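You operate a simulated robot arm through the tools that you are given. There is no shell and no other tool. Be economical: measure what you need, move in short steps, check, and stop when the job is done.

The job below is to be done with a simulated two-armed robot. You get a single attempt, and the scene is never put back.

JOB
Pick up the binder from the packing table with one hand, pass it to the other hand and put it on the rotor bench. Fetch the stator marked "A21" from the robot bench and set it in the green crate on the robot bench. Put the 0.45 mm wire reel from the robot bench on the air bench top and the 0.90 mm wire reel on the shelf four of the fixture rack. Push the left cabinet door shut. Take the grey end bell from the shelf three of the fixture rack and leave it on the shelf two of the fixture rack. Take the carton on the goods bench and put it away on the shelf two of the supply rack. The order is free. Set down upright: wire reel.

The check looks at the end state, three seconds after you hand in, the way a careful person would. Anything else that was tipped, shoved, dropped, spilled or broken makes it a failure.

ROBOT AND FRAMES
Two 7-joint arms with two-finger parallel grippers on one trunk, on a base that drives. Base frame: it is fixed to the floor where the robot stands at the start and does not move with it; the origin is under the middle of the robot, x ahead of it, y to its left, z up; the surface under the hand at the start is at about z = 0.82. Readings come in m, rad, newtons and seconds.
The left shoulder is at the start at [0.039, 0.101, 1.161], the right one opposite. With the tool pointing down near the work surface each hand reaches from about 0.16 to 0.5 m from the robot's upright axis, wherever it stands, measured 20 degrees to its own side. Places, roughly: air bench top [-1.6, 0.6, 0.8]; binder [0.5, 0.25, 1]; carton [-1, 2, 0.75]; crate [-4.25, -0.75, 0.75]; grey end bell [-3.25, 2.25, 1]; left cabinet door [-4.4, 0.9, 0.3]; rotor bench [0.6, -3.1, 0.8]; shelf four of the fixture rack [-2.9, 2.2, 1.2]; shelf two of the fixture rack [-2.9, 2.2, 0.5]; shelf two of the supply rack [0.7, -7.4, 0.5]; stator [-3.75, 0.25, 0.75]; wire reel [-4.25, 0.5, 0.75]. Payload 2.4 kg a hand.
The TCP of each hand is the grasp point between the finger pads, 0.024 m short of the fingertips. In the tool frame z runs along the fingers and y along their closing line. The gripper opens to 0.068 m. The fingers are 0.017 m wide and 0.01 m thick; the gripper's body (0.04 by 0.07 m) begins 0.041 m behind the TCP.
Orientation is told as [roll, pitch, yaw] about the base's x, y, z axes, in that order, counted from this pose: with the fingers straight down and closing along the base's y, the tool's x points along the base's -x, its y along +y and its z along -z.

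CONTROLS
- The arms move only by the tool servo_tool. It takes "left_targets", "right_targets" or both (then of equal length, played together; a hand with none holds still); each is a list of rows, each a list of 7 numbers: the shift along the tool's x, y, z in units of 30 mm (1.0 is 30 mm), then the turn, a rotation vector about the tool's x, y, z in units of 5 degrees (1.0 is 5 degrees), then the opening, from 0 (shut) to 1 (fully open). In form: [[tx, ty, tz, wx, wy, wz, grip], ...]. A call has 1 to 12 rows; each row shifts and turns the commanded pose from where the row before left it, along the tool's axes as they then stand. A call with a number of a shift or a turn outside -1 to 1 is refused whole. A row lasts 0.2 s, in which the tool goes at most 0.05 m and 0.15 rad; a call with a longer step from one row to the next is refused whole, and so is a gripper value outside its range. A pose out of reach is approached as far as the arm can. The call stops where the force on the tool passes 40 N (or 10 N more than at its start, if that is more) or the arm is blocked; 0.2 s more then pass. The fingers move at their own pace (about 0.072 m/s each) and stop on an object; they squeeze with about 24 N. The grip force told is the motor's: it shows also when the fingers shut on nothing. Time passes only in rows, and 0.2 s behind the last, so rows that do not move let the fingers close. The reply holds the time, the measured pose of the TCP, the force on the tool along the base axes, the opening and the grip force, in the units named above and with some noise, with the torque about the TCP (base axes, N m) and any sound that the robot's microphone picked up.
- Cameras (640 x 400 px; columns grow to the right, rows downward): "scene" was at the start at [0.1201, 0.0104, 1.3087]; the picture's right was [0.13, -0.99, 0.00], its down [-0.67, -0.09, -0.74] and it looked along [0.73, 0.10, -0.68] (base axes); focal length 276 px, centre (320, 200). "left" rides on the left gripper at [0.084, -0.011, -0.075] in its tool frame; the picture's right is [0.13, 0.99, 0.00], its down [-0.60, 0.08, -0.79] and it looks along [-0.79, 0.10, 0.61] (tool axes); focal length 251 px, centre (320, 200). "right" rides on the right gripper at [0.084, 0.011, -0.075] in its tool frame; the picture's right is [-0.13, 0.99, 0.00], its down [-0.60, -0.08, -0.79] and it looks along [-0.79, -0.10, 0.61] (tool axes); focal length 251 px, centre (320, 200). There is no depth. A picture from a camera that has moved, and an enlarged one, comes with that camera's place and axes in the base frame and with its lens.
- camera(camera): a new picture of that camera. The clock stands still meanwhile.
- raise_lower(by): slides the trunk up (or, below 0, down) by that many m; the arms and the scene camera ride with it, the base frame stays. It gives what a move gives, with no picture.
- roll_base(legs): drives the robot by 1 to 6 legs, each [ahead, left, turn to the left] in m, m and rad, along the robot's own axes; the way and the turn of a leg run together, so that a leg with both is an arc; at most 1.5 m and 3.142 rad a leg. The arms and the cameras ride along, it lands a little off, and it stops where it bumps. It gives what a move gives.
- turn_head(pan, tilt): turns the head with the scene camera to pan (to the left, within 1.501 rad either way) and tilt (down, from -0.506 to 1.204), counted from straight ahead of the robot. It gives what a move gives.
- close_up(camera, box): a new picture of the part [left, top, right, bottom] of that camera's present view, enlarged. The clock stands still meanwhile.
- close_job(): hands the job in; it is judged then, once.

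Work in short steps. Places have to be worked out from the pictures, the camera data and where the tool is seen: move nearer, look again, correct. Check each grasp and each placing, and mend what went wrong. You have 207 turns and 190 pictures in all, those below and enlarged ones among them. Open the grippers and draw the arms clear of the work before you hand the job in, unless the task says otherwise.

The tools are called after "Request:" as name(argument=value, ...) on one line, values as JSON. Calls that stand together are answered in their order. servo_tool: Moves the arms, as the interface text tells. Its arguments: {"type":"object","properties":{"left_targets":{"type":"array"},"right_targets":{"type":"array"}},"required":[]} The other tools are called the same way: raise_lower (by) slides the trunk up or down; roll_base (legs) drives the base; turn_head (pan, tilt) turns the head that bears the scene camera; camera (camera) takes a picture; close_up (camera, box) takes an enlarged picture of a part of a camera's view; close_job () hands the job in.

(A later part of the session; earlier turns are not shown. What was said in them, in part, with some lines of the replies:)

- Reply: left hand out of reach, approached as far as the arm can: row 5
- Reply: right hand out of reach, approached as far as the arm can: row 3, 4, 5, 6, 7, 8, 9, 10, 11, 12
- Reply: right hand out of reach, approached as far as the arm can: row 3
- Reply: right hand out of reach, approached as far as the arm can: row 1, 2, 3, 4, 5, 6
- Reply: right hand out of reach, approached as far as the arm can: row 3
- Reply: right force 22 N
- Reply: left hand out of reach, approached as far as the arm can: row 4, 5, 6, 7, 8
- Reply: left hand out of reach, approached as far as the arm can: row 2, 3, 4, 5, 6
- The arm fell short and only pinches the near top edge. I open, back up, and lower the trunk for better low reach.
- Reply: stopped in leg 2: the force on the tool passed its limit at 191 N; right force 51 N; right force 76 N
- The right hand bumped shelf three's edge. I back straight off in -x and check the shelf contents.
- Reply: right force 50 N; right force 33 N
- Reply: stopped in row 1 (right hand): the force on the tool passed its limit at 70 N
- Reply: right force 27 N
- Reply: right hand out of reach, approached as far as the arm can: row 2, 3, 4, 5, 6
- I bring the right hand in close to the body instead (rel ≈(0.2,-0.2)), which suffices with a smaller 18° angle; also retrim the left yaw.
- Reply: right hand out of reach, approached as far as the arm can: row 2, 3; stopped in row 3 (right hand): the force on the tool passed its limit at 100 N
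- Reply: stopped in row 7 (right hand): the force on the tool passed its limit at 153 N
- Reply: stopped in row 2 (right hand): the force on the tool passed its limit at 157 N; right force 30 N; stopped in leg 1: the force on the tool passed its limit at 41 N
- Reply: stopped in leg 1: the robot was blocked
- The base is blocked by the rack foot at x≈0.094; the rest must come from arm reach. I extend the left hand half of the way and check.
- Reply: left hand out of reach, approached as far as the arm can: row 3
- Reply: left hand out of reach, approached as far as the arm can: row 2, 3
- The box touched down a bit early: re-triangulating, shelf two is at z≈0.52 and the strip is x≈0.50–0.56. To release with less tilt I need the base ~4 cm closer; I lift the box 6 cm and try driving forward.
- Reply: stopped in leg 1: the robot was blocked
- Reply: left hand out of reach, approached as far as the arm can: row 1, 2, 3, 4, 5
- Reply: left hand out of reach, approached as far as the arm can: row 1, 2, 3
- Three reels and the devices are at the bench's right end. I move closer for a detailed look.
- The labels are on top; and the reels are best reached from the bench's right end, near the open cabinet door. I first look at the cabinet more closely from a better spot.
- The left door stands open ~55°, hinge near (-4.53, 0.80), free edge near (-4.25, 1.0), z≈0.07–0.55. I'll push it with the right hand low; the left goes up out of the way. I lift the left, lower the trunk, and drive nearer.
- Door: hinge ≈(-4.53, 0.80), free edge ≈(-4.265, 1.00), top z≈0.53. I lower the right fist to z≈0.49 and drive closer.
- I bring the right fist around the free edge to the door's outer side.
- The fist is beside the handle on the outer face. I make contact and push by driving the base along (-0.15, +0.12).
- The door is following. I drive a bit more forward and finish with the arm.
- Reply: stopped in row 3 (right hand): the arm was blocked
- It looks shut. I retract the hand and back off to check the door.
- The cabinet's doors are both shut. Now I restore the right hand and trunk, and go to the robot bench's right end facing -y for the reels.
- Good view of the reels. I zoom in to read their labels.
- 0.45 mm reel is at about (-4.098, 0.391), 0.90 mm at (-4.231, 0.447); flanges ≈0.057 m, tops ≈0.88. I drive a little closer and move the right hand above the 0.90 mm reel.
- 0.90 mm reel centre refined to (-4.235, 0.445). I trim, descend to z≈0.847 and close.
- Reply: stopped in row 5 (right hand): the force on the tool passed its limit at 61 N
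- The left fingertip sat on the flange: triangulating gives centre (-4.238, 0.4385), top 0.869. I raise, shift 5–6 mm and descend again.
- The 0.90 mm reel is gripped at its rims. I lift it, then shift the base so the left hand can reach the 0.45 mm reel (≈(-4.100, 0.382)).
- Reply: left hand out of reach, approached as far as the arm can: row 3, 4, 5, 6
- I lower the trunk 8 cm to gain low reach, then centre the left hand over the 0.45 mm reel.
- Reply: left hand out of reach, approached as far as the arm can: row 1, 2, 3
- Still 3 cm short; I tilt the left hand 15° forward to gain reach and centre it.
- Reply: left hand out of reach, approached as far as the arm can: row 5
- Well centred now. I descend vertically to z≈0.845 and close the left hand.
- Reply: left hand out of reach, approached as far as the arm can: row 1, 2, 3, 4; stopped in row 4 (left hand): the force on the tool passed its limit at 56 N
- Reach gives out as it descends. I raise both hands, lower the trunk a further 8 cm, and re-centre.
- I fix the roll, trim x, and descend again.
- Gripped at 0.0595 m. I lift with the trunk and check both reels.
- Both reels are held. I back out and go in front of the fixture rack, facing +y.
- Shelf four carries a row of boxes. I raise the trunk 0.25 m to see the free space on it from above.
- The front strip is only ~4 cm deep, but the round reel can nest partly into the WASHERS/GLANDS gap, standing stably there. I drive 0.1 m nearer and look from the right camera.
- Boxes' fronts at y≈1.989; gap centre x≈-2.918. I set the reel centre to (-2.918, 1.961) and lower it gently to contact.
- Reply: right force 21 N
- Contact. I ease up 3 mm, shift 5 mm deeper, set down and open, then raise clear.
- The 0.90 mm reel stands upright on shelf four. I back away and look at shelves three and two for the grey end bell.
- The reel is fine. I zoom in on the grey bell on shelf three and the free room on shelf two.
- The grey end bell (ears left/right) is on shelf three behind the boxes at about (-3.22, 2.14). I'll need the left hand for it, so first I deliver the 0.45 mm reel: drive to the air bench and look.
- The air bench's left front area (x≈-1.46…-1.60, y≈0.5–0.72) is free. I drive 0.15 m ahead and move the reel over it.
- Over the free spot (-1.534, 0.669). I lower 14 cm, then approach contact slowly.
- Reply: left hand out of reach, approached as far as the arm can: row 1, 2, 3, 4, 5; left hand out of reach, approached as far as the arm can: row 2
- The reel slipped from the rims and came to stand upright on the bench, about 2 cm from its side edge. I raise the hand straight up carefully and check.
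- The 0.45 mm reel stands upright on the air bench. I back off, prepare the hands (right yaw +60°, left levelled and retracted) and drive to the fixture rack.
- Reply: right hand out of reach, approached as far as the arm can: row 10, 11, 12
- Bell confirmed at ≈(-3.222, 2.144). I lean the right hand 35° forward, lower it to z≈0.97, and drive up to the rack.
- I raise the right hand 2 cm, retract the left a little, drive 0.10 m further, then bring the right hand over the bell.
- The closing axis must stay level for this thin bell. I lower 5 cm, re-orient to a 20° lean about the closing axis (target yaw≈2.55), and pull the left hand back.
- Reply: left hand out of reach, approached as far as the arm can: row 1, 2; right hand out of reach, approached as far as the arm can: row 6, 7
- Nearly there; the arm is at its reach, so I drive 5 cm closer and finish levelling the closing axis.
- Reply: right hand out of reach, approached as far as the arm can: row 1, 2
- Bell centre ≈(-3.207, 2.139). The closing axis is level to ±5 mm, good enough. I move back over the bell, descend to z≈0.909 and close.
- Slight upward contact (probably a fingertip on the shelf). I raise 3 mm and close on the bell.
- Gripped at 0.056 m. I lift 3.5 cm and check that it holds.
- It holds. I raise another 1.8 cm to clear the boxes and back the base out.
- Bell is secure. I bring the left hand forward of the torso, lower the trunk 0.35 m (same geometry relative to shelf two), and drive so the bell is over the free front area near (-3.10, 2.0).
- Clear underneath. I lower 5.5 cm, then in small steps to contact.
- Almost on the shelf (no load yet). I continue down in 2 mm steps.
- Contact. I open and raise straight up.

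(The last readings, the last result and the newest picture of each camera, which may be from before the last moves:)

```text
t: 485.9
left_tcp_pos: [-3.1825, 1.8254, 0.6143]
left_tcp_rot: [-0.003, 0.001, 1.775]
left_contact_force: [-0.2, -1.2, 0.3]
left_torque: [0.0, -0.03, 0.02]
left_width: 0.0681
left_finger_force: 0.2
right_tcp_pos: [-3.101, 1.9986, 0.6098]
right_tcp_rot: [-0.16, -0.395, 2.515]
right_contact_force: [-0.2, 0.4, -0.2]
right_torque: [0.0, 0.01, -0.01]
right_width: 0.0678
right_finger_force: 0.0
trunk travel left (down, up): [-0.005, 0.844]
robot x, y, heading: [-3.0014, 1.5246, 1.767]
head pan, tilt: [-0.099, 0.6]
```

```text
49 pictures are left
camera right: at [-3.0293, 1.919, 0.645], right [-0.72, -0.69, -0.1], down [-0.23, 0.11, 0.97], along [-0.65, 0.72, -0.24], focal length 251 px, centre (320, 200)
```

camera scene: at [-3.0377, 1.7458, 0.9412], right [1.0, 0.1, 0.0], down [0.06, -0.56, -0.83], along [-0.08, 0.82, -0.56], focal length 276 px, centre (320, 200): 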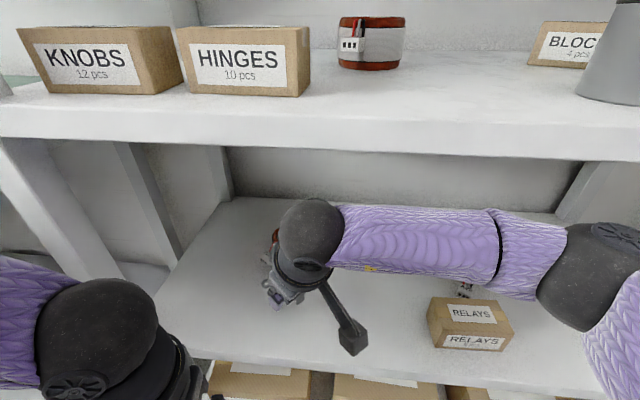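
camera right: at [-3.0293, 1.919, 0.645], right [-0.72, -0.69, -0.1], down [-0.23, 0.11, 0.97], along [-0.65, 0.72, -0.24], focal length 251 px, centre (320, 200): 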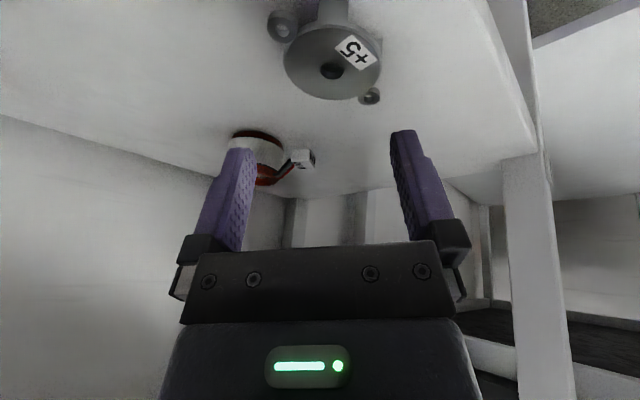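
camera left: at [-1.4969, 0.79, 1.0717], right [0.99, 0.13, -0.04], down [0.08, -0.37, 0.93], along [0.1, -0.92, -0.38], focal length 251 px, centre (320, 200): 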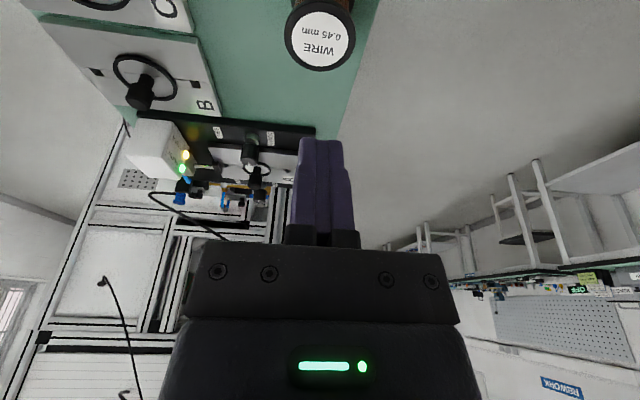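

The bell rests on shelf two. I back out, raise the trunk, level the right hand, and move to the front of the robot bench for stator A21.

Request:
roll_base(legs=[[-0.4, 0, 0]])

Request:
raise_lower(by=0.36)

Request:
servo_tool(right_targets=[[0.3, 0, -0.3, -0.2, 0.5, 0.95, 1], [0.3, 0, -0.3, -0.2, 0.5, 0.95, 1], [0.3, 0, -0.3, -0.2, 0.5, 0.95, 1], [0, 0, -0.3, -0.2, 0.5, 0.95, 1], [0, 0, -0.3, -0.2, 0.5, 0.95, 1], [0, 0, 0, -0.2, 0.5, 0.95, 1], [0, 0, 0, -0.2, 0.5, 0.95, 1], [0, 0, 0, -0.2, 0.5, 0.95, 1], [0, 0, 0, -0.2, 0.5, 0.95, 1]])

Request:
roll_base(legs=[[0, 0, 1.37], [0, 0.8, 0], [0.1, 0, 0]])

Request:
turn_head(pan=0.0, tilt=0.6)

Request:
camera(camera="scene")

```text
t: 488.4
left_tcp_pos: [-3.1041, 1.4346, 0.6131]
left_tcp_rot: [-0.003, -0.001, 1.767]
left_contact_force: [0.0, 1.1, -0.5]
left_torque: [-0.03, 0.0, 0.03]
left_width: 0.0678
left_finger_force: 0.0
right_tcp_pos: [-3.0212, 1.6072, 0.6095]
right_tcp_rot: [-0.16, -0.393, 2.511]
right_contact_force: [-0.8, 0.5, 0.1]
right_torque: [0.0, -0.01, 0.0]
right_width: 0.0678
right_finger_force: 0.0
trunk travel left (down, up): [-0.005, 0.844]
robot x, y, heading: [-2.9258, 1.1319, 1.76]
head pan, tilt: [-0.099, 0.6]
```

```text
t: 491.9
left_tcp_pos: [-3.1051, 1.435, 0.9743]
left_tcp_rot: [-0.002, 0.0, 1.768]
left_contact_force: [0.2, -0.6, -0.5]
left_torque: [-0.01, -0.02, 0.01]
left_width: 0.068
left_finger_force: 0.1
right_tcp_pos: [-3.0209, 1.6082, 0.9709]
right_tcp_rot: [-0.16, -0.394, 2.509]
right_contact_force: [-0.1, 0.2, 0.6]
right_torque: [0.0, -0.03, 0.02]
right_width: 0.0678
right_finger_force: 0.1
trunk travel left (down, up): [-0.365, 0.484]
robot x, y, heading: [-2.9251, 1.1321, 1.759]
head pan, tilt: [-0.099, 0.6]
```

```text
t: 493.9
left_tcp_pos: [-3.1054, 1.434, 0.974]
left_tcp_rot: [-0.003, 0.0, 1.768]
left_contact_force: [0.2, -0.2, 0.3]
left_torque: [0.0, 0.01, 0.0]
left_width: 0.0679
left_finger_force: 0.2
right_tcp_pos: [-2.9932, 1.5783, 1.0032]
right_tcp_rot: [0.158, 0.017, 1.753]
right_contact_force: [0.0, -0.4, -0.2]
right_torque: [0.02, 0.0, 0.01]
right_width: 0.0682
right_finger_force: 0.0
trunk travel left (down, up): [-0.365, 0.484]
robot x, y, heading: [-2.9277, 1.129, 1.761]
head pan, tilt: [-0.099, 0.6]
```

```text
t: 502.4
left_tcp_pos: [-3.327, 0.1999, 0.9738]
left_tcp_rot: [-0.004, 0.001, -3.094]
left_contact_force: [-1.1, 0.0, 0.4]
left_torque: [0.02, -0.01, 0.0]
left_width: 0.0681
left_finger_force: 0.0
right_tcp_pos: [-3.454, 0.3298, 1.0028]
right_tcp_rot: [0.157, 0.017, -3.109]
right_contact_force: [0.0, 0.3, -0.1]
right_torque: [0.03, -0.04, 0.01]
right_width: 0.0679
right_finger_force: 0.1
trunk travel left (down, up): [-0.365, 0.484]
robot x, y, heading: [-3.0012, 0.333, -3.102]
head pan, tilt: [-0.099, 0.6]
```

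```text
t: 503.1
left_tcp_pos: [-3.3264, 0.2003, 0.9757]
left_tcp_rot: [-0.003, 0.002, -3.094]
left_contact_force: [0.1, -0.4, 0.5]
left_torque: [0.0, 0.01, 0.03]
left_width: 0.068
left_finger_force: 0.0
right_tcp_pos: [-3.4528, 0.3294, 1.0035]
right_tcp_rot: [0.157, 0.017, -3.11]
right_contact_force: [-1.1, 0.6, 0.3]
right_torque: [0.0, -0.03, -0.02]
right_width: 0.0679
right_finger_force: 0.1
trunk travel left (down, up): [-0.365, 0.484]
robot x, y, heading: [-3.0022, 0.3257, -3.1]
head pan, tilt: [0.0, 0.6]
```

```text
48 pictures are left
camera scene: at [-3.1244, 0.323, 1.3107], right [-0.04, 1.0, 0.0], down [0.56, 0.02, -0.82], along [-0.82, -0.03, -0.57], focal length 276 px, centre (320, 200)
```

scene: 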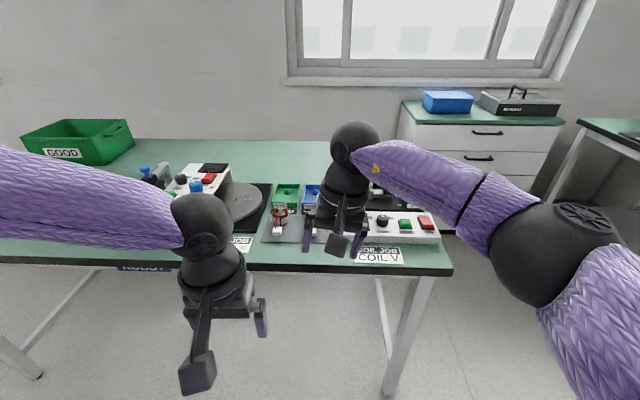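

I level the right hand, lift it aside, and zoom in on the stators for their labels.

Request:
servo_tool(right_targets=[[0.7, -0.7, -0.7, 0.6, 0, 0, 1], [0.7, -0.7, -0.7, 0.6, 0, 0, 1], [0.7, -0.7, -0.7, 0.6, 0, 0, 1], [0.5, -0.7, -0.5, 0, 0, 0, 1]])

Request:
close_up(camera="scene", box=[235, 170, 365, 265])

Request:
camera(camera="left")

```text
t: 504.1
left_tcp_pos: [-3.327, 0.2002, 0.975]
left_tcp_rot: [-0.003, 0.0, -3.095]
left_contact_force: [0.1, 0.1, -0.1]
left_torque: [0.01, -0.02, 0.01]
left_width: 0.068
left_finger_force: 0.0
right_tcp_pos: [-3.3787, 0.4207, 1.0757]
right_tcp_rot: [0.001, 0.017, -3.11]
right_contact_force: [0.2, 0.4, -1.1]
right_torque: [0.02, 0.01, 0.01]
right_width: 0.0682
right_finger_force: 0.1
trunk travel left (down, up): [-0.365, 0.484]
robot x, y, heading: [-3.0032, 0.3299, -3.102]
head pan, tilt: [0.0, 0.6]
```

```text
4.21 times, centred on (300, 218) of scene
camera zoom: at [-3.1242, 0.3232, 1.3107], right [-0.04, 1.0, 0.0], down [0.56, 0.02, -0.82], along [-0.82, -0.03, -0.57], focal length 1163 px, centre (404, 126)
```

zoom: 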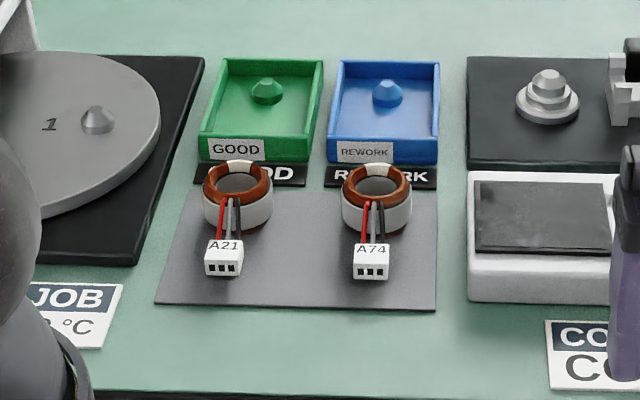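

```text
46 pictures are left
camera left: at [-3.243, 0.2147, 1.0504], right [0.17, -0.98, 0.0], down [-0.6, -0.11, 0.79], along [-0.78, -0.14, -0.61], focal length 251 px, centre (320, 200)
```

left: 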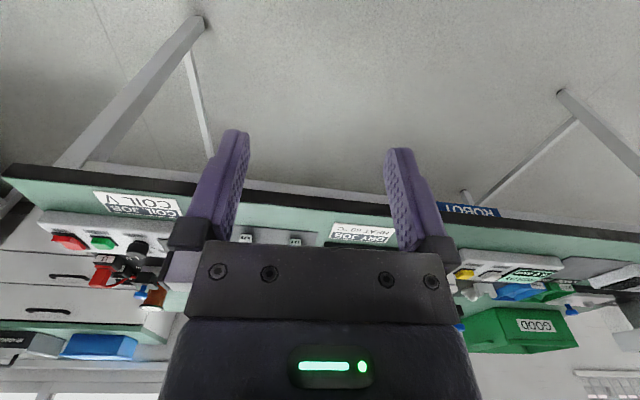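

A21 is the left stator at about (-3.718, 0.192). I drive up so the left hand can take it and look from the left camera.

Request:
roll_base(legs=[[0.28, 0.03, -0.035]])

Request:
servo_tool(left_targets=[[-0.8, 0, 0.2, 0, 0, 0, 1], [-0.8, 0, 0.2, 0, 0, 0, 1], [-0.8, 0, 0.2, 0, 0, 0, 1], [-0.8, 0, 0.2, 0, 0, 0, 1]])

Request:
camera(camera="left")

```text
t: 506.0
left_tcp_pos: [-3.6056, 0.1729, 0.974]
left_tcp_rot: [-0.004, 0.0, -3.128]
left_contact_force: [-0.2, -0.2, -0.2]
left_torque: [0.0, 0.0, 0.0]
left_width: 0.0681
left_finger_force: 0.1
right_tcp_pos: [-3.6522, 0.395, 1.0757]
right_tcp_rot: [0.0, 0.018, -3.142]
right_contact_force: [-0.2, -1.3, -0.6]
right_torque: [0.0, -0.02, 0.03]
right_width: 0.0682
right_finger_force: 0.1
trunk travel left (down, up): [-0.365, 0.484]
robot x, y, heading: [-3.2768, 0.2926, -3.132]
head pan, tilt: [0.0, 0.6]
```

```text
t: 507.0
left_tcp_pos: [-3.6781, 0.1495, 0.9638]
left_tcp_rot: [-0.006, 0.002, -3.126]
left_contact_force: [-0.3, -0.3, -0.4]
left_torque: [-0.03, -0.03, 0.0]
left_width: 0.068
left_finger_force: 0.0
left hand out of reach, approached as far as the arm can: row 3, 4
right_tcp_pos: [-3.6508, 0.3954, 1.0755]
right_tcp_rot: [0.0, 0.014, -3.142]
right_contact_force: [0.2, 0.1, -0.1]
right_torque: [-0.01, 0.0, 0.01]
right_width: 0.0679
right_finger_force: 0.1
trunk travel left (down, up): [-0.365, 0.484]
robot x, y, heading: [-3.2767, 0.2917, -3.135]
head pan, tilt: [0.0, 0.6]
```

```text
45 pictures are left
camera left: at [-3.5938, 0.1624, 1.0388], right [0.14, -0.99, 0.0], down [-0.6, -0.09, 0.79], along [-0.79, -0.11, -0.61], focal length 251 px, centre (320, 200)
```

left: 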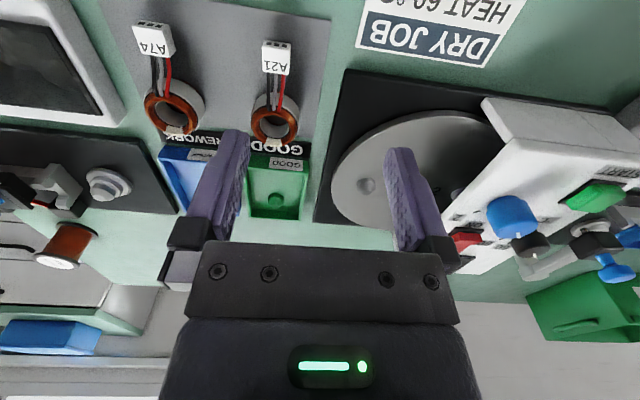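

A21's ring centre ≈(-3.724, 0.187). I lower the trunk (hand compensating) and edge the base forward to gain reach.

Request:
servo_tool(left_targets=[[0, 0.4, -0.9, 0, 0, 0, 1], [0, 0.4, -0.9, 0, 0, 0, 1], [0, 0.4, -0.9, 0, 0, 0, 1]])

Request:
raise_lower(by=-0.1)

Request:
roll_base(legs=[[0.045, 0, 0]])

Request:
camera(camera="left")

```text
t: 507.8
left_tcp_pos: [-3.6768, 0.1154, 1.0429]
left_tcp_rot: [-0.002, -0.001, -3.127]
left_contact_force: [0.5, -0.3, -0.1]
left_torque: [-0.01, -0.03, -0.02]
left_width: 0.0681
left_finger_force: 0.0
right_tcp_pos: [-3.6518, 0.3953, 1.0754]
right_tcp_rot: [-0.001, 0.014, -3.143]
right_contact_force: [-0.5, -0.7, -0.7]
right_torque: [-0.03, 0.0, -0.01]
right_width: 0.0679
right_finger_force: 0.0
trunk travel left (down, up): [-0.365, 0.484]
robot x, y, heading: [-3.2778, 0.2891, -3.132]
head pan, tilt: [0.0, 0.6]
```

```text
t: 509.2
left_tcp_pos: [-3.6784, 0.114, 0.9441]
left_tcp_rot: [-0.003, -0.002, -3.124]
left_contact_force: [0.0, -0.4, 0.7]
left_torque: [0.0, -0.02, 0.01]
left_width: 0.068
left_finger_force: 0.1
right_tcp_pos: [-3.6518, 0.395, 0.9755]
right_tcp_rot: [-0.001, 0.015, -3.142]
right_contact_force: [0.5, -1.1, -0.1]
right_torque: [0.0, 0.01, 0.03]
right_width: 0.068
right_finger_force: 0.1
trunk travel left (down, up): [-0.265, 0.584]
robot x, y, heading: [-3.2778, 0.2911, -3.136]
head pan, tilt: [0.0, 0.6]
```

```text
t: 510.1
left_tcp_pos: [-3.722, 0.1131, 0.9433]
left_tcp_rot: [-0.004, -0.001, -3.128]
left_contact_force: [0.1, 0.4, -0.7]
left_torque: [0.01, -0.01, 0.03]
left_width: 0.0682
left_finger_force: 0.0
right_tcp_pos: [-3.6957, 0.3955, 0.975]
right_tcp_rot: [0.0, 0.016, 3.141]
right_contact_force: [0.4, 0.1, 0.5]
right_torque: [-0.01, -0.01, -0.05]
right_width: 0.068
right_finger_force: 0.0
trunk travel left (down, up): [-0.265, 0.584]
robot x, y, heading: [-3.322, 0.2916, -3.131]
head pan, tilt: [0.0, 0.6]
```

```text
44 pictures are left
camera left: at [-3.6382, 0.1258, 1.0194], right [0.14, -0.99, 0.0], down [-0.6, -0.09, 0.79], along [-0.78, -0.11, -0.61], focal length 251 px, centre (320, 200)
```

left: 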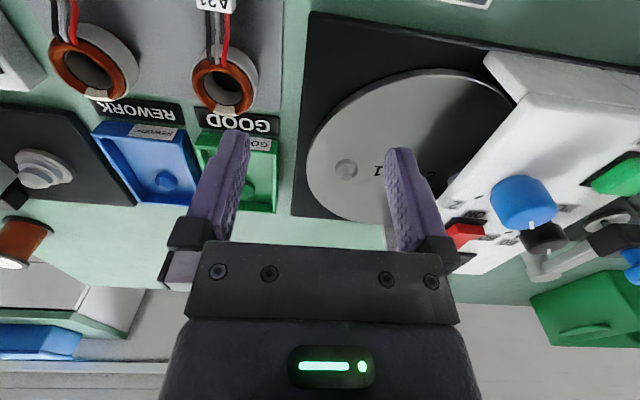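

Triangulated ring centre (-3.735, 0.185), top ≈0.843. I move the hand over it and check.

Request:
servo_tool(left_targets=[[-0.13, -0.8, 0, 0, 0, 0, 1], [-0.13, -0.8, 0, 0, 0, 0, 1], [-0.13, -0.8, 0, 0, 0, 0, 1]])

Request:
camera(camera="left")

```text
t: 510.9
left_tcp_pos: [-3.7309, 0.1812, 0.9436]
left_tcp_rot: [-0.002, -0.001, -3.129]
left_contact_force: [0.5, 0.3, 0.8]
left_torque: [0.02, 0.02, 0.0]
left_width: 0.068
left_finger_force: 0.0
left hand out of reach, approached as far as the arm can: row 3
right_tcp_pos: [-3.6939, 0.3957, 0.9761]
right_tcp_rot: [0.0, 0.015, 3.141]
right_contact_force: [-0.6, 0.3, -0.1]
right_torque: [-0.01, 0.01, -0.04]
right_width: 0.0682
right_finger_force: 0.0
trunk travel left (down, up): [-0.265, 0.584]
robot x, y, heading: [-3.3209, 0.2906, -3.134]
head pan, tilt: [0.0, 0.6]
```

```text
43 pictures are left
camera left: at [-3.6469, 0.1938, 1.0205], right [0.15, -0.99, 0.0], down [-0.6, -0.09, 0.79], along [-0.79, -0.11, -0.61], focal length 251 px, centre (320, 200)
```

left: 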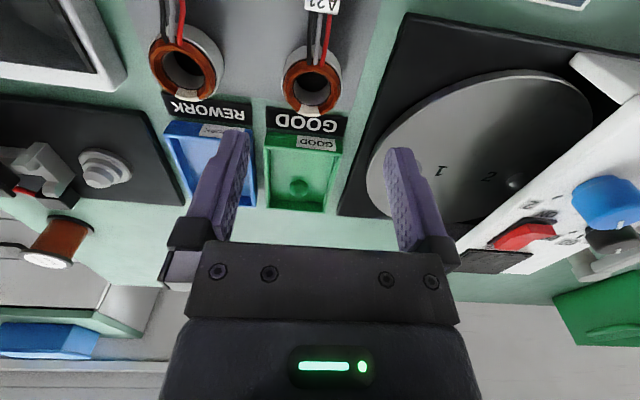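

A few mm short at the reach limit. I raise the hand, lower the trunk another 0.1 m and centre again.

Request:
servo_tool(left_targets=[[0.3, 0, -0.9, 0, 0, 0, 1], [0, 0, -0.9, 0, 0, 0, 1]], right_targets=[[0, 0, -0.9, 0, 0, 0, 1], [0, 0, -0.9, 0, 0, 0, 1]])

Request:
raise_lower(by=-0.1)

Request:
servo_tool(left_targets=[[-0.4, -0.1, 0, 0, 0, 0, 1], [-0.33, -0.1, 0, 0, 0, 0, 1]])

Request:
camera(camera="left")

```text
t: 511.5
left_tcp_pos: [-3.7219, 0.1793, 0.9973]
left_tcp_rot: [-0.003, 0.0, -3.128]
left_contact_force: [0.2, 0.4, -0.9]
left_torque: [0.0, 0.01, 0.01]
left_width: 0.068
left_finger_force: 0.0
right_tcp_pos: [-3.6973, 0.3953, 1.0308]
right_tcp_rot: [0.002, 0.018, 3.142]
right_contact_force: [0.5, -0.7, -0.3]
right_torque: [-0.01, -0.02, -0.03]
right_width: 0.0679
right_finger_force: 0.0
trunk travel left (down, up): [-0.265, 0.584]
robot x, y, heading: [-3.32, 0.2908, -3.135]
head pan, tilt: [0.0, 0.6]
```

```text
t: 512.8
left_tcp_pos: [-3.7217, 0.1813, 0.8985]
left_tcp_rot: [-0.003, 0.0, -3.129]
left_contact_force: [0.1, -1.2, -0.3]
left_torque: [-0.01, 0.01, -0.02]
left_width: 0.068
left_finger_force: 0.0
right_tcp_pos: [-3.6961, 0.3949, 0.9314]
right_tcp_rot: [0.0, 0.016, 3.142]
right_contact_force: [0.1, -0.8, -0.8]
right_torque: [-0.01, -0.01, 0.0]
right_width: 0.0682
right_finger_force: 0.0
trunk travel left (down, up): [-0.165, 0.684]
robot x, y, heading: [-3.3192, 0.2914, -3.137]
head pan, tilt: [0.0, 0.6]
```

```text
t: 513.4
left_tcp_pos: [-3.7341, 0.1831, 0.8985]
left_tcp_rot: [-0.003, 0.0, -3.125]
left_contact_force: [0.3, 0.2, -0.6]
left_torque: [-0.01, 0.0, 0.01]
left_width: 0.068
left_finger_force: 0.0
left hand out of reach, approached as far as the arm can: row 2
right_tcp_pos: [-3.6967, 0.3961, 0.9296]
right_tcp_rot: [0.0, 0.016, 3.141]
right_contact_force: [-0.5, -0.2, -0.4]
right_torque: [-0.01, -0.01, -0.02]
right_width: 0.0677
right_finger_force: 0.0
trunk travel left (down, up): [-0.165, 0.684]
robot x, y, heading: [-3.3214, 0.2895, -3.133]
head pan, tilt: [0.0, 0.6]
```

```text
42 pictures are left
camera left: at [-3.6496, 0.1952, 0.9734], right [0.14, -0.99, 0.0], down [-0.6, -0.09, 0.79], along [-0.79, -0.11, -0.61], focal length 251 px, centre (320, 200)
```

left: 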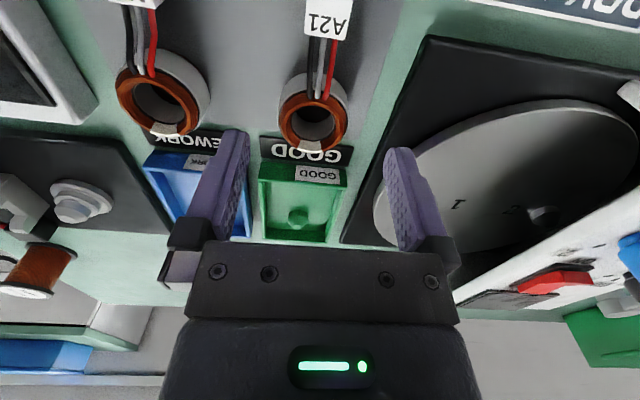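

I add a 5° forward tilt to reach the exact centre, descend to z≈0.842 and close on A21.

Request:
servo_tool(left_targets=[[0, 0, 0, 0, -1, 0, 1], [-0.25, -0.17, 0.02, 0, 0, 0, 1], [0.05, 0, 0.62, 0, 0, 0, 1], [0.05, 0, 0.62, 0, 0, 0, 1], [0.05, 0, 0.62, 0, 0, 0, 1], [0, 0, 0, 0, 0, 0, 0], [0, 0, 0, 0, 0, 0, 0], [0, 0, 0, 0, 0, 0, 0]])

Request:
camera(camera="left")

```text
t: 515.2
left_tcp_pos: [-3.7418, 0.1885, 0.8409]
left_tcp_rot: [-0.003, -0.088, -3.127]
left_contact_force: [-1.4, -1.7, 0.7]
left_torque: [-0.01, 0.05, 0.02]
left_width: 0.0471
left_finger_force: 23.9
right_tcp_pos: [-3.6963, 0.3955, 0.9298]
right_tcp_rot: [-0.001, 0.017, 3.141]
right_contact_force: [0.9, 0.2, -0.1]
right_torque: [0.0, -0.02, 0.01]
right_width: 0.0678
right_finger_force: 0.1
trunk travel left (down, up): [-0.165, 0.684]
robot x, y, heading: [-3.3202, 0.2878, -3.136]
head pan, tilt: [0.0, 0.6]
```

```text
41 pictures are left
camera left: at [-3.6514, 0.2004, 0.9094], right [0.14, -0.99, -0.01], down [-0.53, -0.09, 0.84], along [-0.84, -0.11, -0.54], focal length 251 px, centre (320, 200)
```

left: 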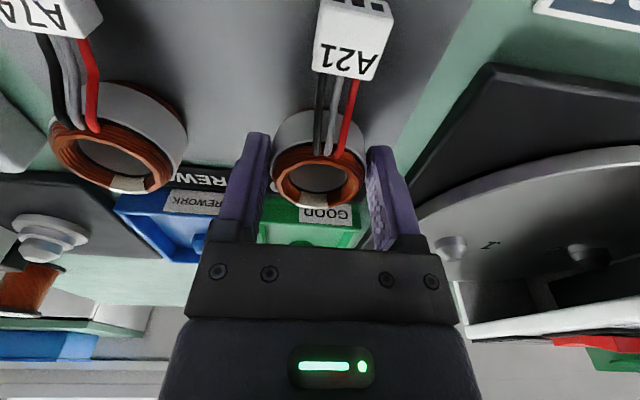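

Gripped at 0.047 m. I lift with the trunk, back away and move along the bench front towards its far end, then look.

Request:
raise_lower(by=0.2)

Request:
roll_base(legs=[[-0.4, 0, 0], [0, 0.9, 0]])

Request:
turn_head(pan=0.5, tilt=0.4)

Request:
camera(camera="scene")

```text
t: 517.4
left_tcp_pos: [-3.7329, 0.1882, 1.0687]
left_tcp_rot: [-0.004, -0.158, -3.129]
left_contact_force: [0.5, -0.2, -2.1]
left_torque: [0.0, 0.03, -0.01]
left_width: 0.0471
left_finger_force: 23.9
right_tcp_pos: [-3.6971, 0.3961, 1.1286]
right_tcp_rot: [0.001, 0.019, 3.14]
right_contact_force: [-0.6, 0.1, -0.4]
right_torque: [0.03, 0.04, -0.02]
right_width: 0.0682
right_finger_force: 0.0
trunk travel left (down, up): [-0.365, 0.485]
robot x, y, heading: [-3.3197, 0.2915, -3.133]
head pan, tilt: [0.0, 0.6]
```

```text
t: 524.1
left_tcp_pos: [-3.3193, -0.6898, 1.0676]
left_tcp_rot: [-0.004, -0.157, -3.122]
left_contact_force: [-0.2, 0.0, -1.3]
left_torque: [0.05, 0.01, 0.01]
left_width: 0.0472
left_finger_force: 23.5
right_tcp_pos: [-3.2849, -0.4817, 1.1295]
right_tcp_rot: [-0.001, 0.017, -3.14]
right_contact_force: [-0.4, 0.9, -0.2]
right_torque: [-0.03, -0.03, 0.04]
right_width: 0.068
right_finger_force: 0.0
trunk travel left (down, up): [-0.365, 0.485]
robot x, y, heading: [-2.9075, -0.5871, -3.131]
head pan, tilt: [0.0, 0.6]
```

```text
t: 525.0
left_tcp_pos: [-3.3193, -0.6895, 1.0683]
left_tcp_rot: [-0.005, -0.157, -3.124]
left_contact_force: [-0.1, 0.7, -2.0]
left_torque: [0.0, -0.02, -0.02]
left_width: 0.0472
left_finger_force: 23.5
right_tcp_pos: [-3.286, -0.4826, 1.1306]
right_tcp_rot: [0.001, 0.016, -3.141]
right_contact_force: [0.8, 0.4, 0.2]
right_torque: [0.01, -0.01, -0.01]
right_width: 0.0681
right_finger_force: 0.0
trunk travel left (down, up): [-0.365, 0.485]
robot x, y, heading: [-2.9084, -0.5855, -3.131]
head pan, tilt: [0.499, 0.4]
```

```text
40 pictures are left
camera scene: at [-3.0246, -0.6306, 1.3288], right [-0.49, 0.87, 0.0], down [0.34, 0.19, -0.92], along [-0.8, -0.45, -0.39], focal length 276 px, centre (320, 200)
```

scene: 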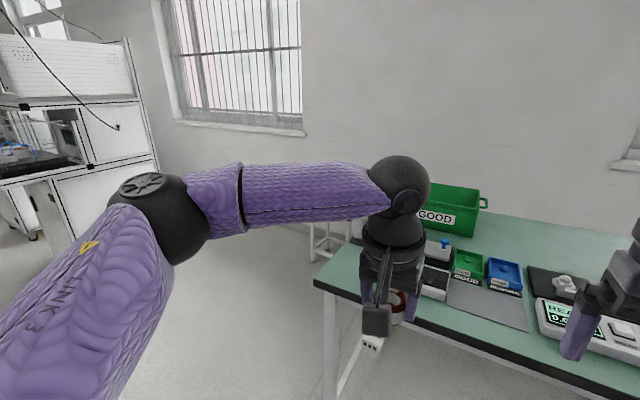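

Bench's far end is at y≈-0.93; the crate is about x -4.29…-4.02, y -0.77…-0.60, top ≈0.915. I go round to that end, facing +y.

Request:
roll_base(legs=[[0, 0.85, 0], [1.15, 0, 0], [0, 0, -1.58]])

Request:
turn_head(pan=0.0, tilt=0.65)

Request:
camera(camera="scene")

```text
t: 538.9
left_tcp_pos: [-4.1366, -1.0437, 1.0682]
left_tcp_rot: [-0.006, -0.158, 1.565]
left_contact_force: [0.1, 0.0, -1.1]
left_torque: [0.01, 0.0, -0.03]
left_width: 0.0476
left_finger_force: 24.1
right_tcp_pos: [-3.9292, -1.0831, 1.1311]
right_tcp_rot: [0.0, 0.016, 1.552]
right_contact_force: [-0.5, 0.1, -0.9]
right_torque: [0.01, -0.02, 0.0]
right_width: 0.0683
right_finger_force: 0.1
trunk travel left (down, up): [-0.365, 0.485]
robot x, y, heading: [-4.0402, -1.4577, 1.563]
head pan, tilt: [0.499, 0.4]
```

```text
t: 539.8
left_tcp_pos: [-4.1354, -1.0435, 1.0685]
left_tcp_rot: [-0.006, -0.156, 1.566]
left_contact_force: [-0.2, -0.4, -1.3]
left_torque: [0.01, 0.0, 0.01]
left_width: 0.047
left_finger_force: 24.6
right_tcp_pos: [-3.9293, -1.084, 1.1297]
right_tcp_rot: [-0.001, 0.015, 1.552]
right_contact_force: [-0.3, 0.1, -0.1]
right_torque: [0.01, -0.01, 0.02]
right_width: 0.068
right_finger_force: 0.0
trunk travel left (down, up): [-0.365, 0.485]
robot x, y, heading: [-4.0374, -1.4601, 1.562]
head pan, tilt: [0.0, 0.649]
```

```text
39 pictures are left
camera scene: at [-4.0366, -1.3334, 1.3064], right [1.0, -0.01, 0.0], down [-0.01, -0.6, -0.8], along [0.01, 0.8, -0.6], focal length 276 px, centre (320, 200)
```

scene: 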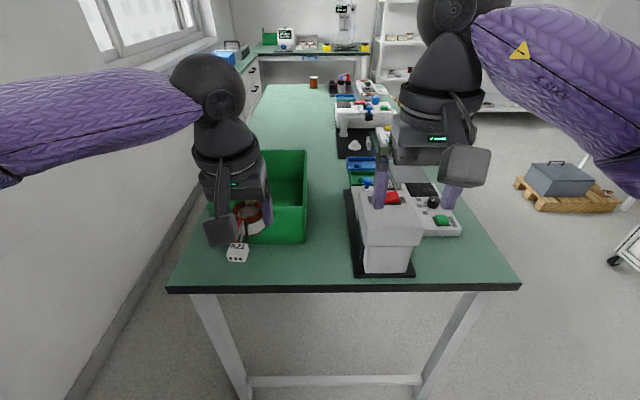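

Crate spans about x -4.30…-4.065, y -0.86…-0.58, top ≈0.93. I rotate the left hand 60° so its camera stays inside the crate, and drive nearer.

Request:
servo_tool(left_targets=[[0, 0, 0, 0.156, 0, 0.988, 0], [0, 0, 0, 0.156, 0, 0.988, 0], [0, 0, 0, 0.156, 0, 0.988, 0], [0, 0, 0, 0.156, 0, 0.988, 0], [0, 0, 0, 0.156, 0, 0.988, 0], [0, 0, 0, 0.156, 0, 0.988, 0], [0, 0, 0, 0.156, 0, 0.988, 0], [0, 0, 0, 0.156, 0, 0.988, 0], [0, 0, 0, 0.156, 0, 0.988, 0], [0, 0, 0, 0.156, 0, 0.988, 0], [0, 0, 0, 0.156, 0, 0.988, 0], [0, 0, 0, 0.156, 0, 0.988, 0]])

Request:
roll_base(legs=[[0.25, 0.04, 0.01]])

Request:
camera(camera="scene")

Request:
camera(camera="left")

```text
t: 542.4
left_tcp_pos: [-4.1349, -1.0451, 1.0677]
left_tcp_rot: [-0.001, -0.16, 0.517]
left_contact_force: [-0.3, 0.4, -1.0]
left_torque: [-0.03, 0.03, -0.03]
left_width: 0.0471
left_finger_force: 24.1
right_tcp_pos: [-3.9287, -1.0833, 1.1305]
right_tcp_rot: [-0.001, 0.018, 1.55]
right_contact_force: [-0.2, -0.2, 0.3]
right_torque: [0.03, 0.0, -0.02]
right_width: 0.0676
right_finger_force: 0.1
trunk travel left (down, up): [-0.365, 0.485]
robot x, y, heading: [-4.0422, -1.4552, 1.559]
head pan, tilt: [0.0, 0.649]
```

```text
t: 544.3
left_tcp_pos: [-4.1764, -0.7931, 1.0675]
left_tcp_rot: [-0.003, -0.161, 0.523]
left_contact_force: [-0.2, 0.2, -0.9]
left_torque: [-0.04, 0.01, 0.02]
left_width: 0.0471
left_finger_force: 24.5
right_tcp_pos: [-3.9702, -0.83, 1.1293]
right_tcp_rot: [-0.001, 0.018, 1.556]
right_contact_force: [-0.2, -0.7, -0.3]
right_torque: [0.0, -0.03, 0.04]
right_width: 0.0679
right_finger_force: 0.2
trunk travel left (down, up): [-0.365, 0.485]
robot x, y, heading: [-4.0798, -1.2056, 1.564]
head pan, tilt: [0.0, 0.649]
```

```text
38 pictures are left
camera scene: at [-4.0753, -1.0807, 1.3063], right [1.0, -0.01, 0.0], down [0.0, -0.61, -0.8], along [0.0, 0.8, -0.61], focal length 276 px, centre (320, 200)
```

scene: 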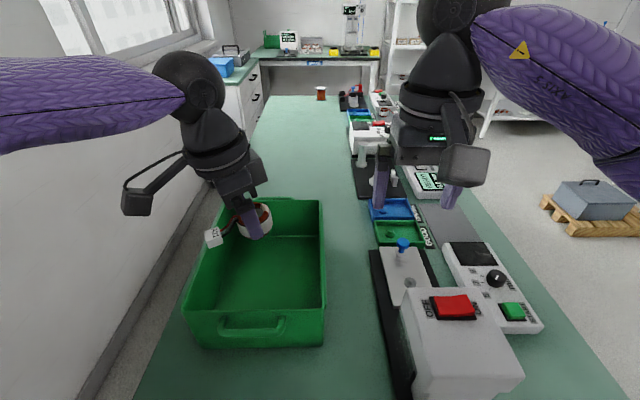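

```text
37 pictures are left
camera left: at [-4.2527, -0.8493, 1.1295], right [-0.61, 0.79, -0.02], down [0.37, 0.31, 0.88], along [0.71, 0.52, -0.48], focal length 251 px, centre (320, 200)
```

left: 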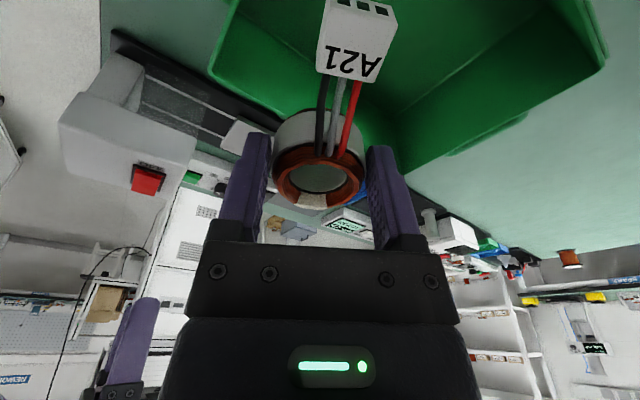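

The ring is over the crate. I lower the trunk 0.15 m, then shift it 5 cm deeper so the hand camera clears the near wall.

Request:
raise_lower(by=-0.14)

Request:
servo_tool(left_targets=[[-0.42, 0.73, 0.07, 0, 0, 0, 0], [-0.42, 0.73, 0.07, 0, 0, 0, 0]])

Request:
camera(camera="scene")

```text
t: 545.9
left_tcp_pos: [-4.1767, -0.7944, 0.9279]
left_tcp_rot: [-0.002, -0.159, 0.526]
left_contact_force: [0.1, -0.5, -0.8]
left_torque: [-0.02, -0.03, 0.02]
left_width: 0.0471
left_finger_force: 23.7
right_tcp_pos: [-3.9697, -0.83, 0.9894]
right_tcp_rot: [-0.001, 0.015, 1.557]
right_contact_force: [-0.2, 0.6, -0.1]
right_torque: [0.0, -0.01, -0.05]
right_width: 0.0678
right_finger_force: 0.1
trunk travel left (down, up): [-0.225, 0.624]
robot x, y, heading: [-4.078, -1.2057, 1.563]
head pan, tilt: [0.0, 0.649]
```

```text
t: 546.5
left_tcp_pos: [-4.1845, -0.7517, 0.9278]
left_tcp_rot: [-0.002, -0.158, 0.526]
left_contact_force: [-0.7, -0.6, -1.4]
left_torque: [-0.03, 0.04, 0.04]
left_width: 0.0473
left_finger_force: 24.3
left hand out of reach, approached as far as the arm can: row 2
right_tcp_pos: [-3.9692, -0.8289, 0.9897]
right_tcp_rot: [-0.001, 0.015, 1.557]
right_contact_force: [0.2, -0.4, -0.4]
right_torque: [0.02, -0.01, 0.0]
right_width: 0.068
right_finger_force: 0.1
trunk travel left (down, up): [-0.225, 0.624]
robot x, y, heading: [-4.0801, -1.2039, 1.57]
head pan, tilt: [0.0, 0.649]
```

```text
36 pictures are left
camera scene: at [-4.075, -1.0525, 1.1646], right [1.0, -0.01, 0.0], down [0.0, -0.6, -0.8], along [0.0, 0.8, -0.6], focal length 276 px, centre (320, 200)
```

scene: 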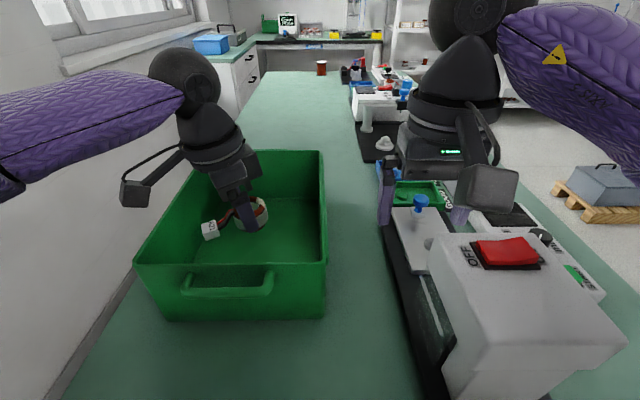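

I shift 2 cm right so the hand camera clears the left wall too, then lower with the trunk towards the crate floor.

Request:
servo_tool(left_targets=[[-0.63, -0.37, 0.1, 0, 0, 0, 0], [0, 0, 0, 0, 0, 0, 0]])

Request:
raise_lower(by=-0.06)

Request:
camera(camera="scene")

Request:
camera(camera="left")

```text
t: 547.1
left_tcp_pos: [-4.1773, -0.7568, 0.9262]
left_tcp_rot: [0.0, -0.164, 0.526]
left_contact_force: [-0.2, 0.4, -1.1]
left_torque: [0.01, 0.03, 0.02]
left_width: 0.0471
left_finger_force: 23.5
left hand out of reach, approached as far as the arm can: row 1
right_tcp_pos: [-3.9696, -0.83, 0.9893]
right_tcp_rot: [0.001, 0.016, 1.557]
right_contact_force: [0.6, -0.7, -0.3]
right_torque: [0.02, -0.03, 0.01]
right_width: 0.0681
right_finger_force: 0.0
trunk travel left (down, up): [-0.225, 0.624]
robot x, y, heading: [-4.0755, -1.2053, 1.567]
head pan, tilt: [0.0, 0.649]
```

```text
t: 547.6
left_tcp_pos: [-4.178, -0.7575, 0.9072]
left_tcp_rot: [-0.006, -0.158, 0.526]
left_contact_force: [-0.2, 0.1, -1.6]
left_torque: [0.0, -0.03, -0.01]
left_width: 0.0469
left_finger_force: 23.5
right_tcp_pos: [-3.9701, -0.8301, 0.9731]
right_tcp_rot: [0.003, 0.011, 1.556]
right_contact_force: [-1.2, 0.5, 12.1]
right_torque: [0.06, -0.44, 0.0]
right_width: 0.0676
right_finger_force: 0.0
trunk travel left (down, up): [-0.208, 0.642]
robot x, y, heading: [-4.076, -1.2004, 1.572]
head pan, tilt: [0.0, 0.649]
stopped: the force on the tool passed its limit at 78 N (the readings are from after the stop); the commanded pose is now the measured one
```

```text
35 pictures are left
camera scene: at [-4.0751, -1.0483, 1.1468], right [1.0, -0.01, 0.0], down [0.0, -0.6, -0.8], along [0.01, 0.8, -0.6], focal length 276 px, centre (320, 200)
```

scene: 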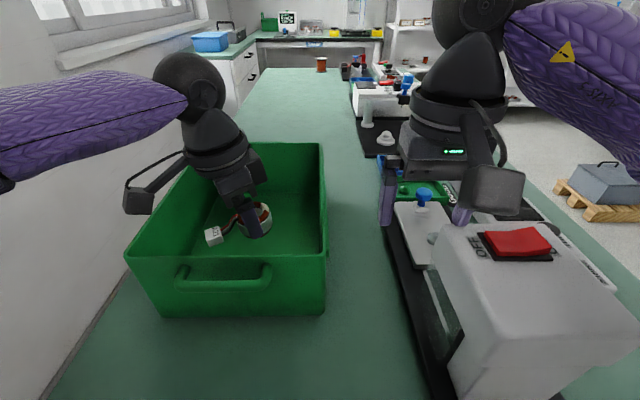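

```text
34 pictures are left
camera left: at [-4.2538, -0.8128, 0.9685], right [-0.61, 0.79, -0.03], down [0.37, 0.31, 0.88], along [0.71, 0.52, -0.48], focal length 251 px, centre (320, 200)
```

left: 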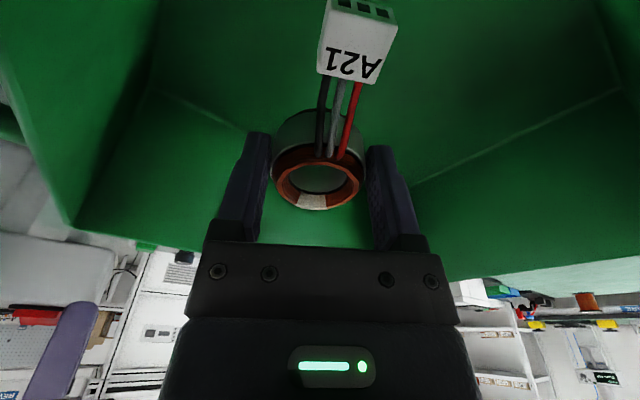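

The idle right hand pressed on the device beside the crate. I raise it straight up and check the device.

Request:
servo_tool(right_targets=[[0, 0, -0.8, 0, 0, 0, 1], [0, 0, -0.9, 0, 0, 0, 1], [0, 0, -0.9, 0, 0, 0, 1], [0, 0, -0.9, 0, 0, 0, 1], [0, 0, -0.9, 0, 0, 0, 1]])

Request:
close_up(camera="scene", box=[350, 120, 640, 380])

```text
t: 548.8
left_tcp_pos: [-4.1774, -0.7553, 0.9081]
left_tcp_rot: [-0.007, -0.158, 0.525]
left_contact_force: [0.1, -0.2, -1.1]
left_torque: [0.0, -0.01, 0.01]
left_width: 0.0469
left_finger_force: 24.3
right_tcp_pos: [-3.9692, -0.8273, 1.1057]
right_tcp_rot: [0.003, 0.012, 1.557]
right_contact_force: [-0.6, -0.3, 0.2]
right_torque: [-0.03, 0.0, 0.01]
right_width: 0.0678
right_finger_force: 0.1
trunk travel left (down, up): [-0.208, 0.642]
robot x, y, heading: [-4.0809, -1.2027, 1.559]
head pan, tilt: [0.0, 0.649]
```

```text
1.54 times, centred on (495, 250) of scene
camera zoom: at [-4.075, -1.0479, 1.147], right [1.0, -0.01, 0.0], down [0.0, -0.6, -0.8], along [0.0, 0.8, -0.6], focal length 425 px, centre (51, 123)
```

zoom: 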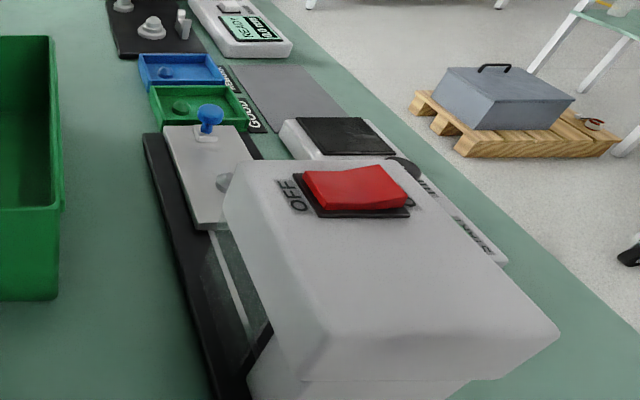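

The device looks untouched in place (the fingertip landed on its casing corner, not the switch). I now lower the trunk 4 cm to bring the stator near the crate floor.

Request:
raise_lower(by=-0.04)

Request:
camera(camera="left")

```text
t: 549.6
left_tcp_pos: [-4.1781, -0.7561, 0.8673]
left_tcp_rot: [-0.007, -0.157, 0.526]
left_contact_force: [0.2, -1.2, -1.7]
left_torque: [0.03, 0.0, 0.01]
left_width: 0.0467
left_finger_force: 24.1
right_tcp_pos: [-3.9691, -0.8277, 1.066]
right_tcp_rot: [0.001, 0.011, 1.557]
right_contact_force: [-0.8, -0.1, -0.2]
right_torque: [-0.01, 0.01, 0.0]
right_width: 0.0679
right_finger_force: 0.1
trunk travel left (down, up): [-0.168, 0.682]
robot x, y, heading: [-4.0778, -1.2045, 1.563]
head pan, tilt: [0.0, 0.649]
```

```text
32 pictures are left
camera left: at [-4.2535, -0.8126, 0.9287], right [-0.61, 0.79, -0.03], down [0.37, 0.31, 0.88], along [0.71, 0.52, -0.48], focal length 251 px, centre (320, 200)
```

left: 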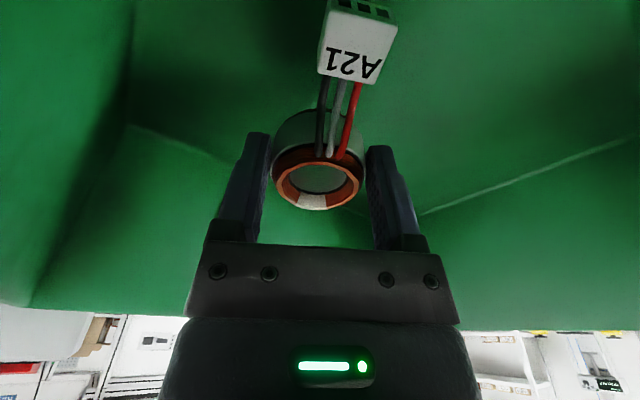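

Still free, inside the crate. I go down in 3 mm steps to contact.

Request:
servo_tool(left_targets=[[0.016, 0, 0.1, 0, 0, 0, 0], [0.016, 0, 0.1, 0, 0, 0, 0], [0.016, 0, 0.1, 0, 0, 0, 0], [0.016, 0, 0.1, 0, 0, 0, 0], [0, 0, 0, 0, 0, 0, 0]])

```text
t: 550.9
left_tcp_pos: [-4.1778, -0.7556, 0.8547]
left_tcp_rot: [-0.007, -0.159, 0.525]
left_contact_force: [0.1, 1.0, -2.0]
left_torque: [0.01, 0.0, 0.02]
left_width: 0.0471
left_finger_force: 24.2
right_tcp_pos: [-3.969, -0.8265, 1.0664]
right_tcp_rot: [0.001, 0.013, 1.557]
right_contact_force: [-0.1, -0.1, -0.6]
right_torque: [0.01, -0.01, -0.01]
right_width: 0.0681
right_finger_force: 0.0
trunk travel left (down, up): [-0.168, 0.682]
robot x, y, heading: [-4.0755, -1.2074, 1.568]
head pan, tilt: [0.0, 0.649]
```

Request:
servo_tool(left_targets=[[0.016, 0, 0.1, 0, 0, 0, 0], [0.016, 0, 0.1, 0, 0, 0, 0], [0.016, 0, 0.07, 0, 0, 0, 0], [0, 0, 0, 0, 0, 0, 0]])

```text
t: 551.9
left_tcp_pos: [-4.1782, -0.7562, 0.846]
left_tcp_rot: [-0.006, -0.16, 0.526]
left_contact_force: [0.3, 0.1, -0.5]
left_torque: [0.02, 0.04, 0.01]
left_width: 0.0473
left_finger_force: 24.0
right_tcp_pos: [-3.9694, -0.8282, 1.0648]
right_tcp_rot: [0.003, 0.014, 1.556]
right_contact_force: [0.2, -0.7, -0.1]
right_torque: [0.0, 0.03, -0.01]
right_width: 0.068
right_finger_force: 0.0
trunk travel left (down, up): [-0.168, 0.682]
robot x, y, heading: [-4.0767, -1.2022, 1.564]
head pan, tilt: [0.0, 0.649]
```

Load is passing to the crate floor. I open and lift the hand out with the trunk.

Request:
servo_tool(left_targets=[[0, 0, 0.03, 0, 0, 0, 0.6], [0, 0, 0, 0, 0, 0, 1], [0, 0, 0, 0, 0, 0, 1]])

Request:
raise_lower(by=0.2)

Request:
camera(camera="scene")

Request:
camera(camera="left")

```text
t: 552.6
left_tcp_pos: [-4.1773, -0.7572, 0.8448]
left_tcp_rot: [-0.006, -0.159, 0.526]
left_contact_force: [-0.4, 0.0, 0.1]
left_torque: [-0.02, 0.0, 0.0]
left_width: 0.0681
left_finger_force: 0.1
right_tcp_pos: [-3.9685, -0.8279, 1.0653]
right_tcp_rot: [0.001, 0.014, 1.556]
right_contact_force: [0.2, 0.3, 0.1]
right_torque: [0.04, -0.01, 0.02]
right_width: 0.0679
right_finger_force: 0.0
trunk travel left (down, up): [-0.168, 0.682]
robot x, y, heading: [-4.078, -1.205, 1.561]
head pan, tilt: [0.0, 0.649]
```

```text
t: 554.8
left_tcp_pos: [-4.1778, -0.7686, 1.0786]
left_tcp_rot: [0.065, -0.198, 0.51]
left_contact_force: [0.2, 0.3, 0.2]
left_torque: [0.0, -0.01, 0.0]
left_width: 0.0683
left_finger_force: 0.1
right_tcp_pos: [-3.9688, -0.826, 1.267]
right_tcp_rot: [0.001, 0.014, 1.557]
right_contact_force: [-0.1, 0.0, -0.1]
right_torque: [-0.01, 0.0, 0.01]
right_width: 0.068
right_finger_force: 0.0
trunk travel left (down, up): [-0.368, 0.482]
robot x, y, heading: [-4.0785, -1.2071, 1.563]
head pan, tilt: [0.0, 0.649]
```

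```text
31 pictures are left
camera scene: at [-4.0752, -1.0816, 1.309], right [1.0, -0.01, 0.0], down [0.0, -0.6, -0.8], along [0.0, 0.8, -0.6], focal length 276 px, centre (320, 200)
```

scene: 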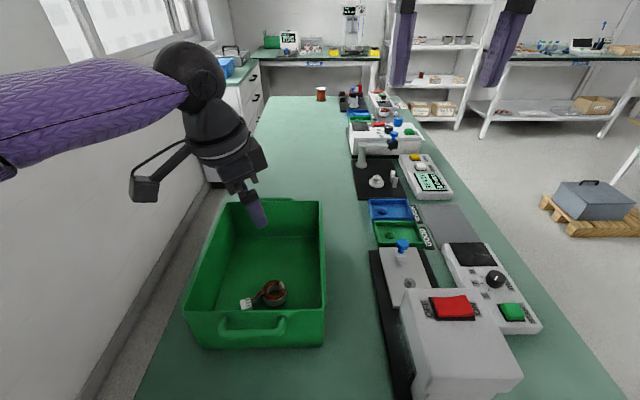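

```text
30 pictures are left
camera left: at [-4.2544, -0.8299, 1.135], right [-0.61, 0.79, 0.04], down [0.36, 0.24, 0.9], along [0.71, 0.56, -0.43], focal length 251 px, centre (320, 200)
```

left: 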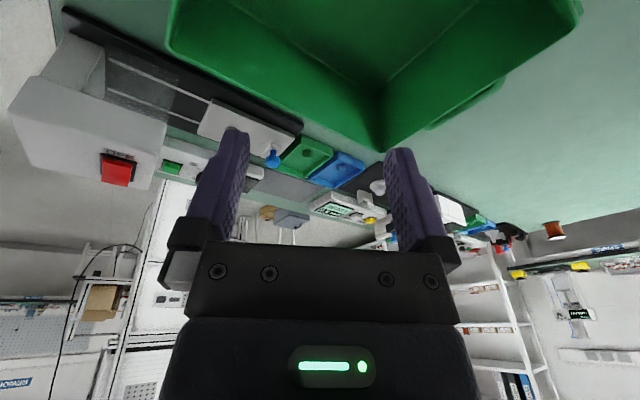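

The stator lies in the green crate and the neighbouring device is unchanged. I back the robot clear before handing in.

Request:
roll_base(legs=[[-0.35, 0, 0]])

Request:
close_up(camera="scene", box=[180, 120, 420, 300])

```text
t: 557.1
left_tcp_pos: [-4.1781, -1.1183, 1.0786]
left_tcp_rot: [0.065, -0.198, 0.506]
left_contact_force: [0.7, -0.9, 0.3]
left_torque: [-0.02, -0.02, -0.02]
left_width: 0.068
left_finger_force: 0.0
right_tcp_pos: [-3.9691, -1.1777, 1.2651]
right_tcp_rot: [0.003, 0.013, 1.553]
right_contact_force: [-0.5, -0.1, 0.2]
right_torque: [0.0, 0.01, 0.02]
right_width: 0.0682
right_finger_force: 0.1
trunk travel left (down, up): [-0.368, 0.482]
robot x, y, heading: [-4.0814, -1.5538, 1.558]
head pan, tilt: [0.0, 0.649]
```

```text
2.22 times, centred on (300, 210) of scene
camera zoom: at [-4.0776, -1.4307, 1.3092], right [1.0, -0.01, 0.0], down [-0.01, -0.6, -0.8], along [0.01, 0.8, -0.6], focal length 614 px, centre (364, 178)
```

zoom: 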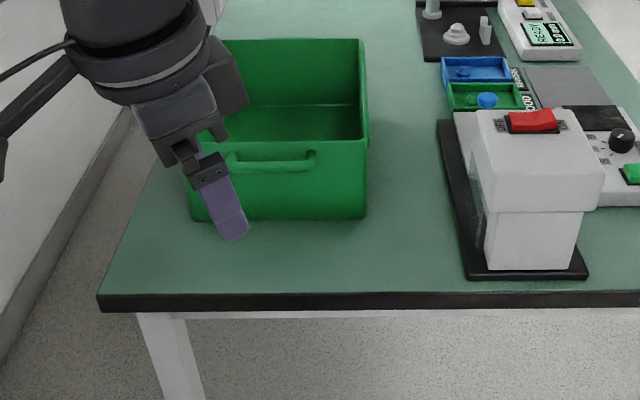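

All seven items are done and both grippers are open and clear, so I hand the job in.

Request:
close_job()

```text
The job is handed in.
```

The job is handed in with every listed item moved and the cabinet door shut, though three things went less than cleanly.

- **0.45 mm reel:** it slipped out of the gripper about 4 cm above the air bench. It came to rest upright, roughly 2 cm from the bench's side edge.
- **0.90 mm reel:** it stands upright on shelf four, nested in front of the gap between two boxes. It overhangs the front edge by about 1.5 cm.
- **Contacts:** the right hand bumped a supply rack shelf (about 191 N). Later it pressed down on the casing of a device on the robot bench (78 N), away from its switch. Nothing looked moved or damaged in the pictures afterwards.

The "carton" was ambiguous because two brown boxes stood on the goods bench. I took the small closed one labelled SPACERS, since it matched the given place and shelf two of the supply rack holds identical cartons.
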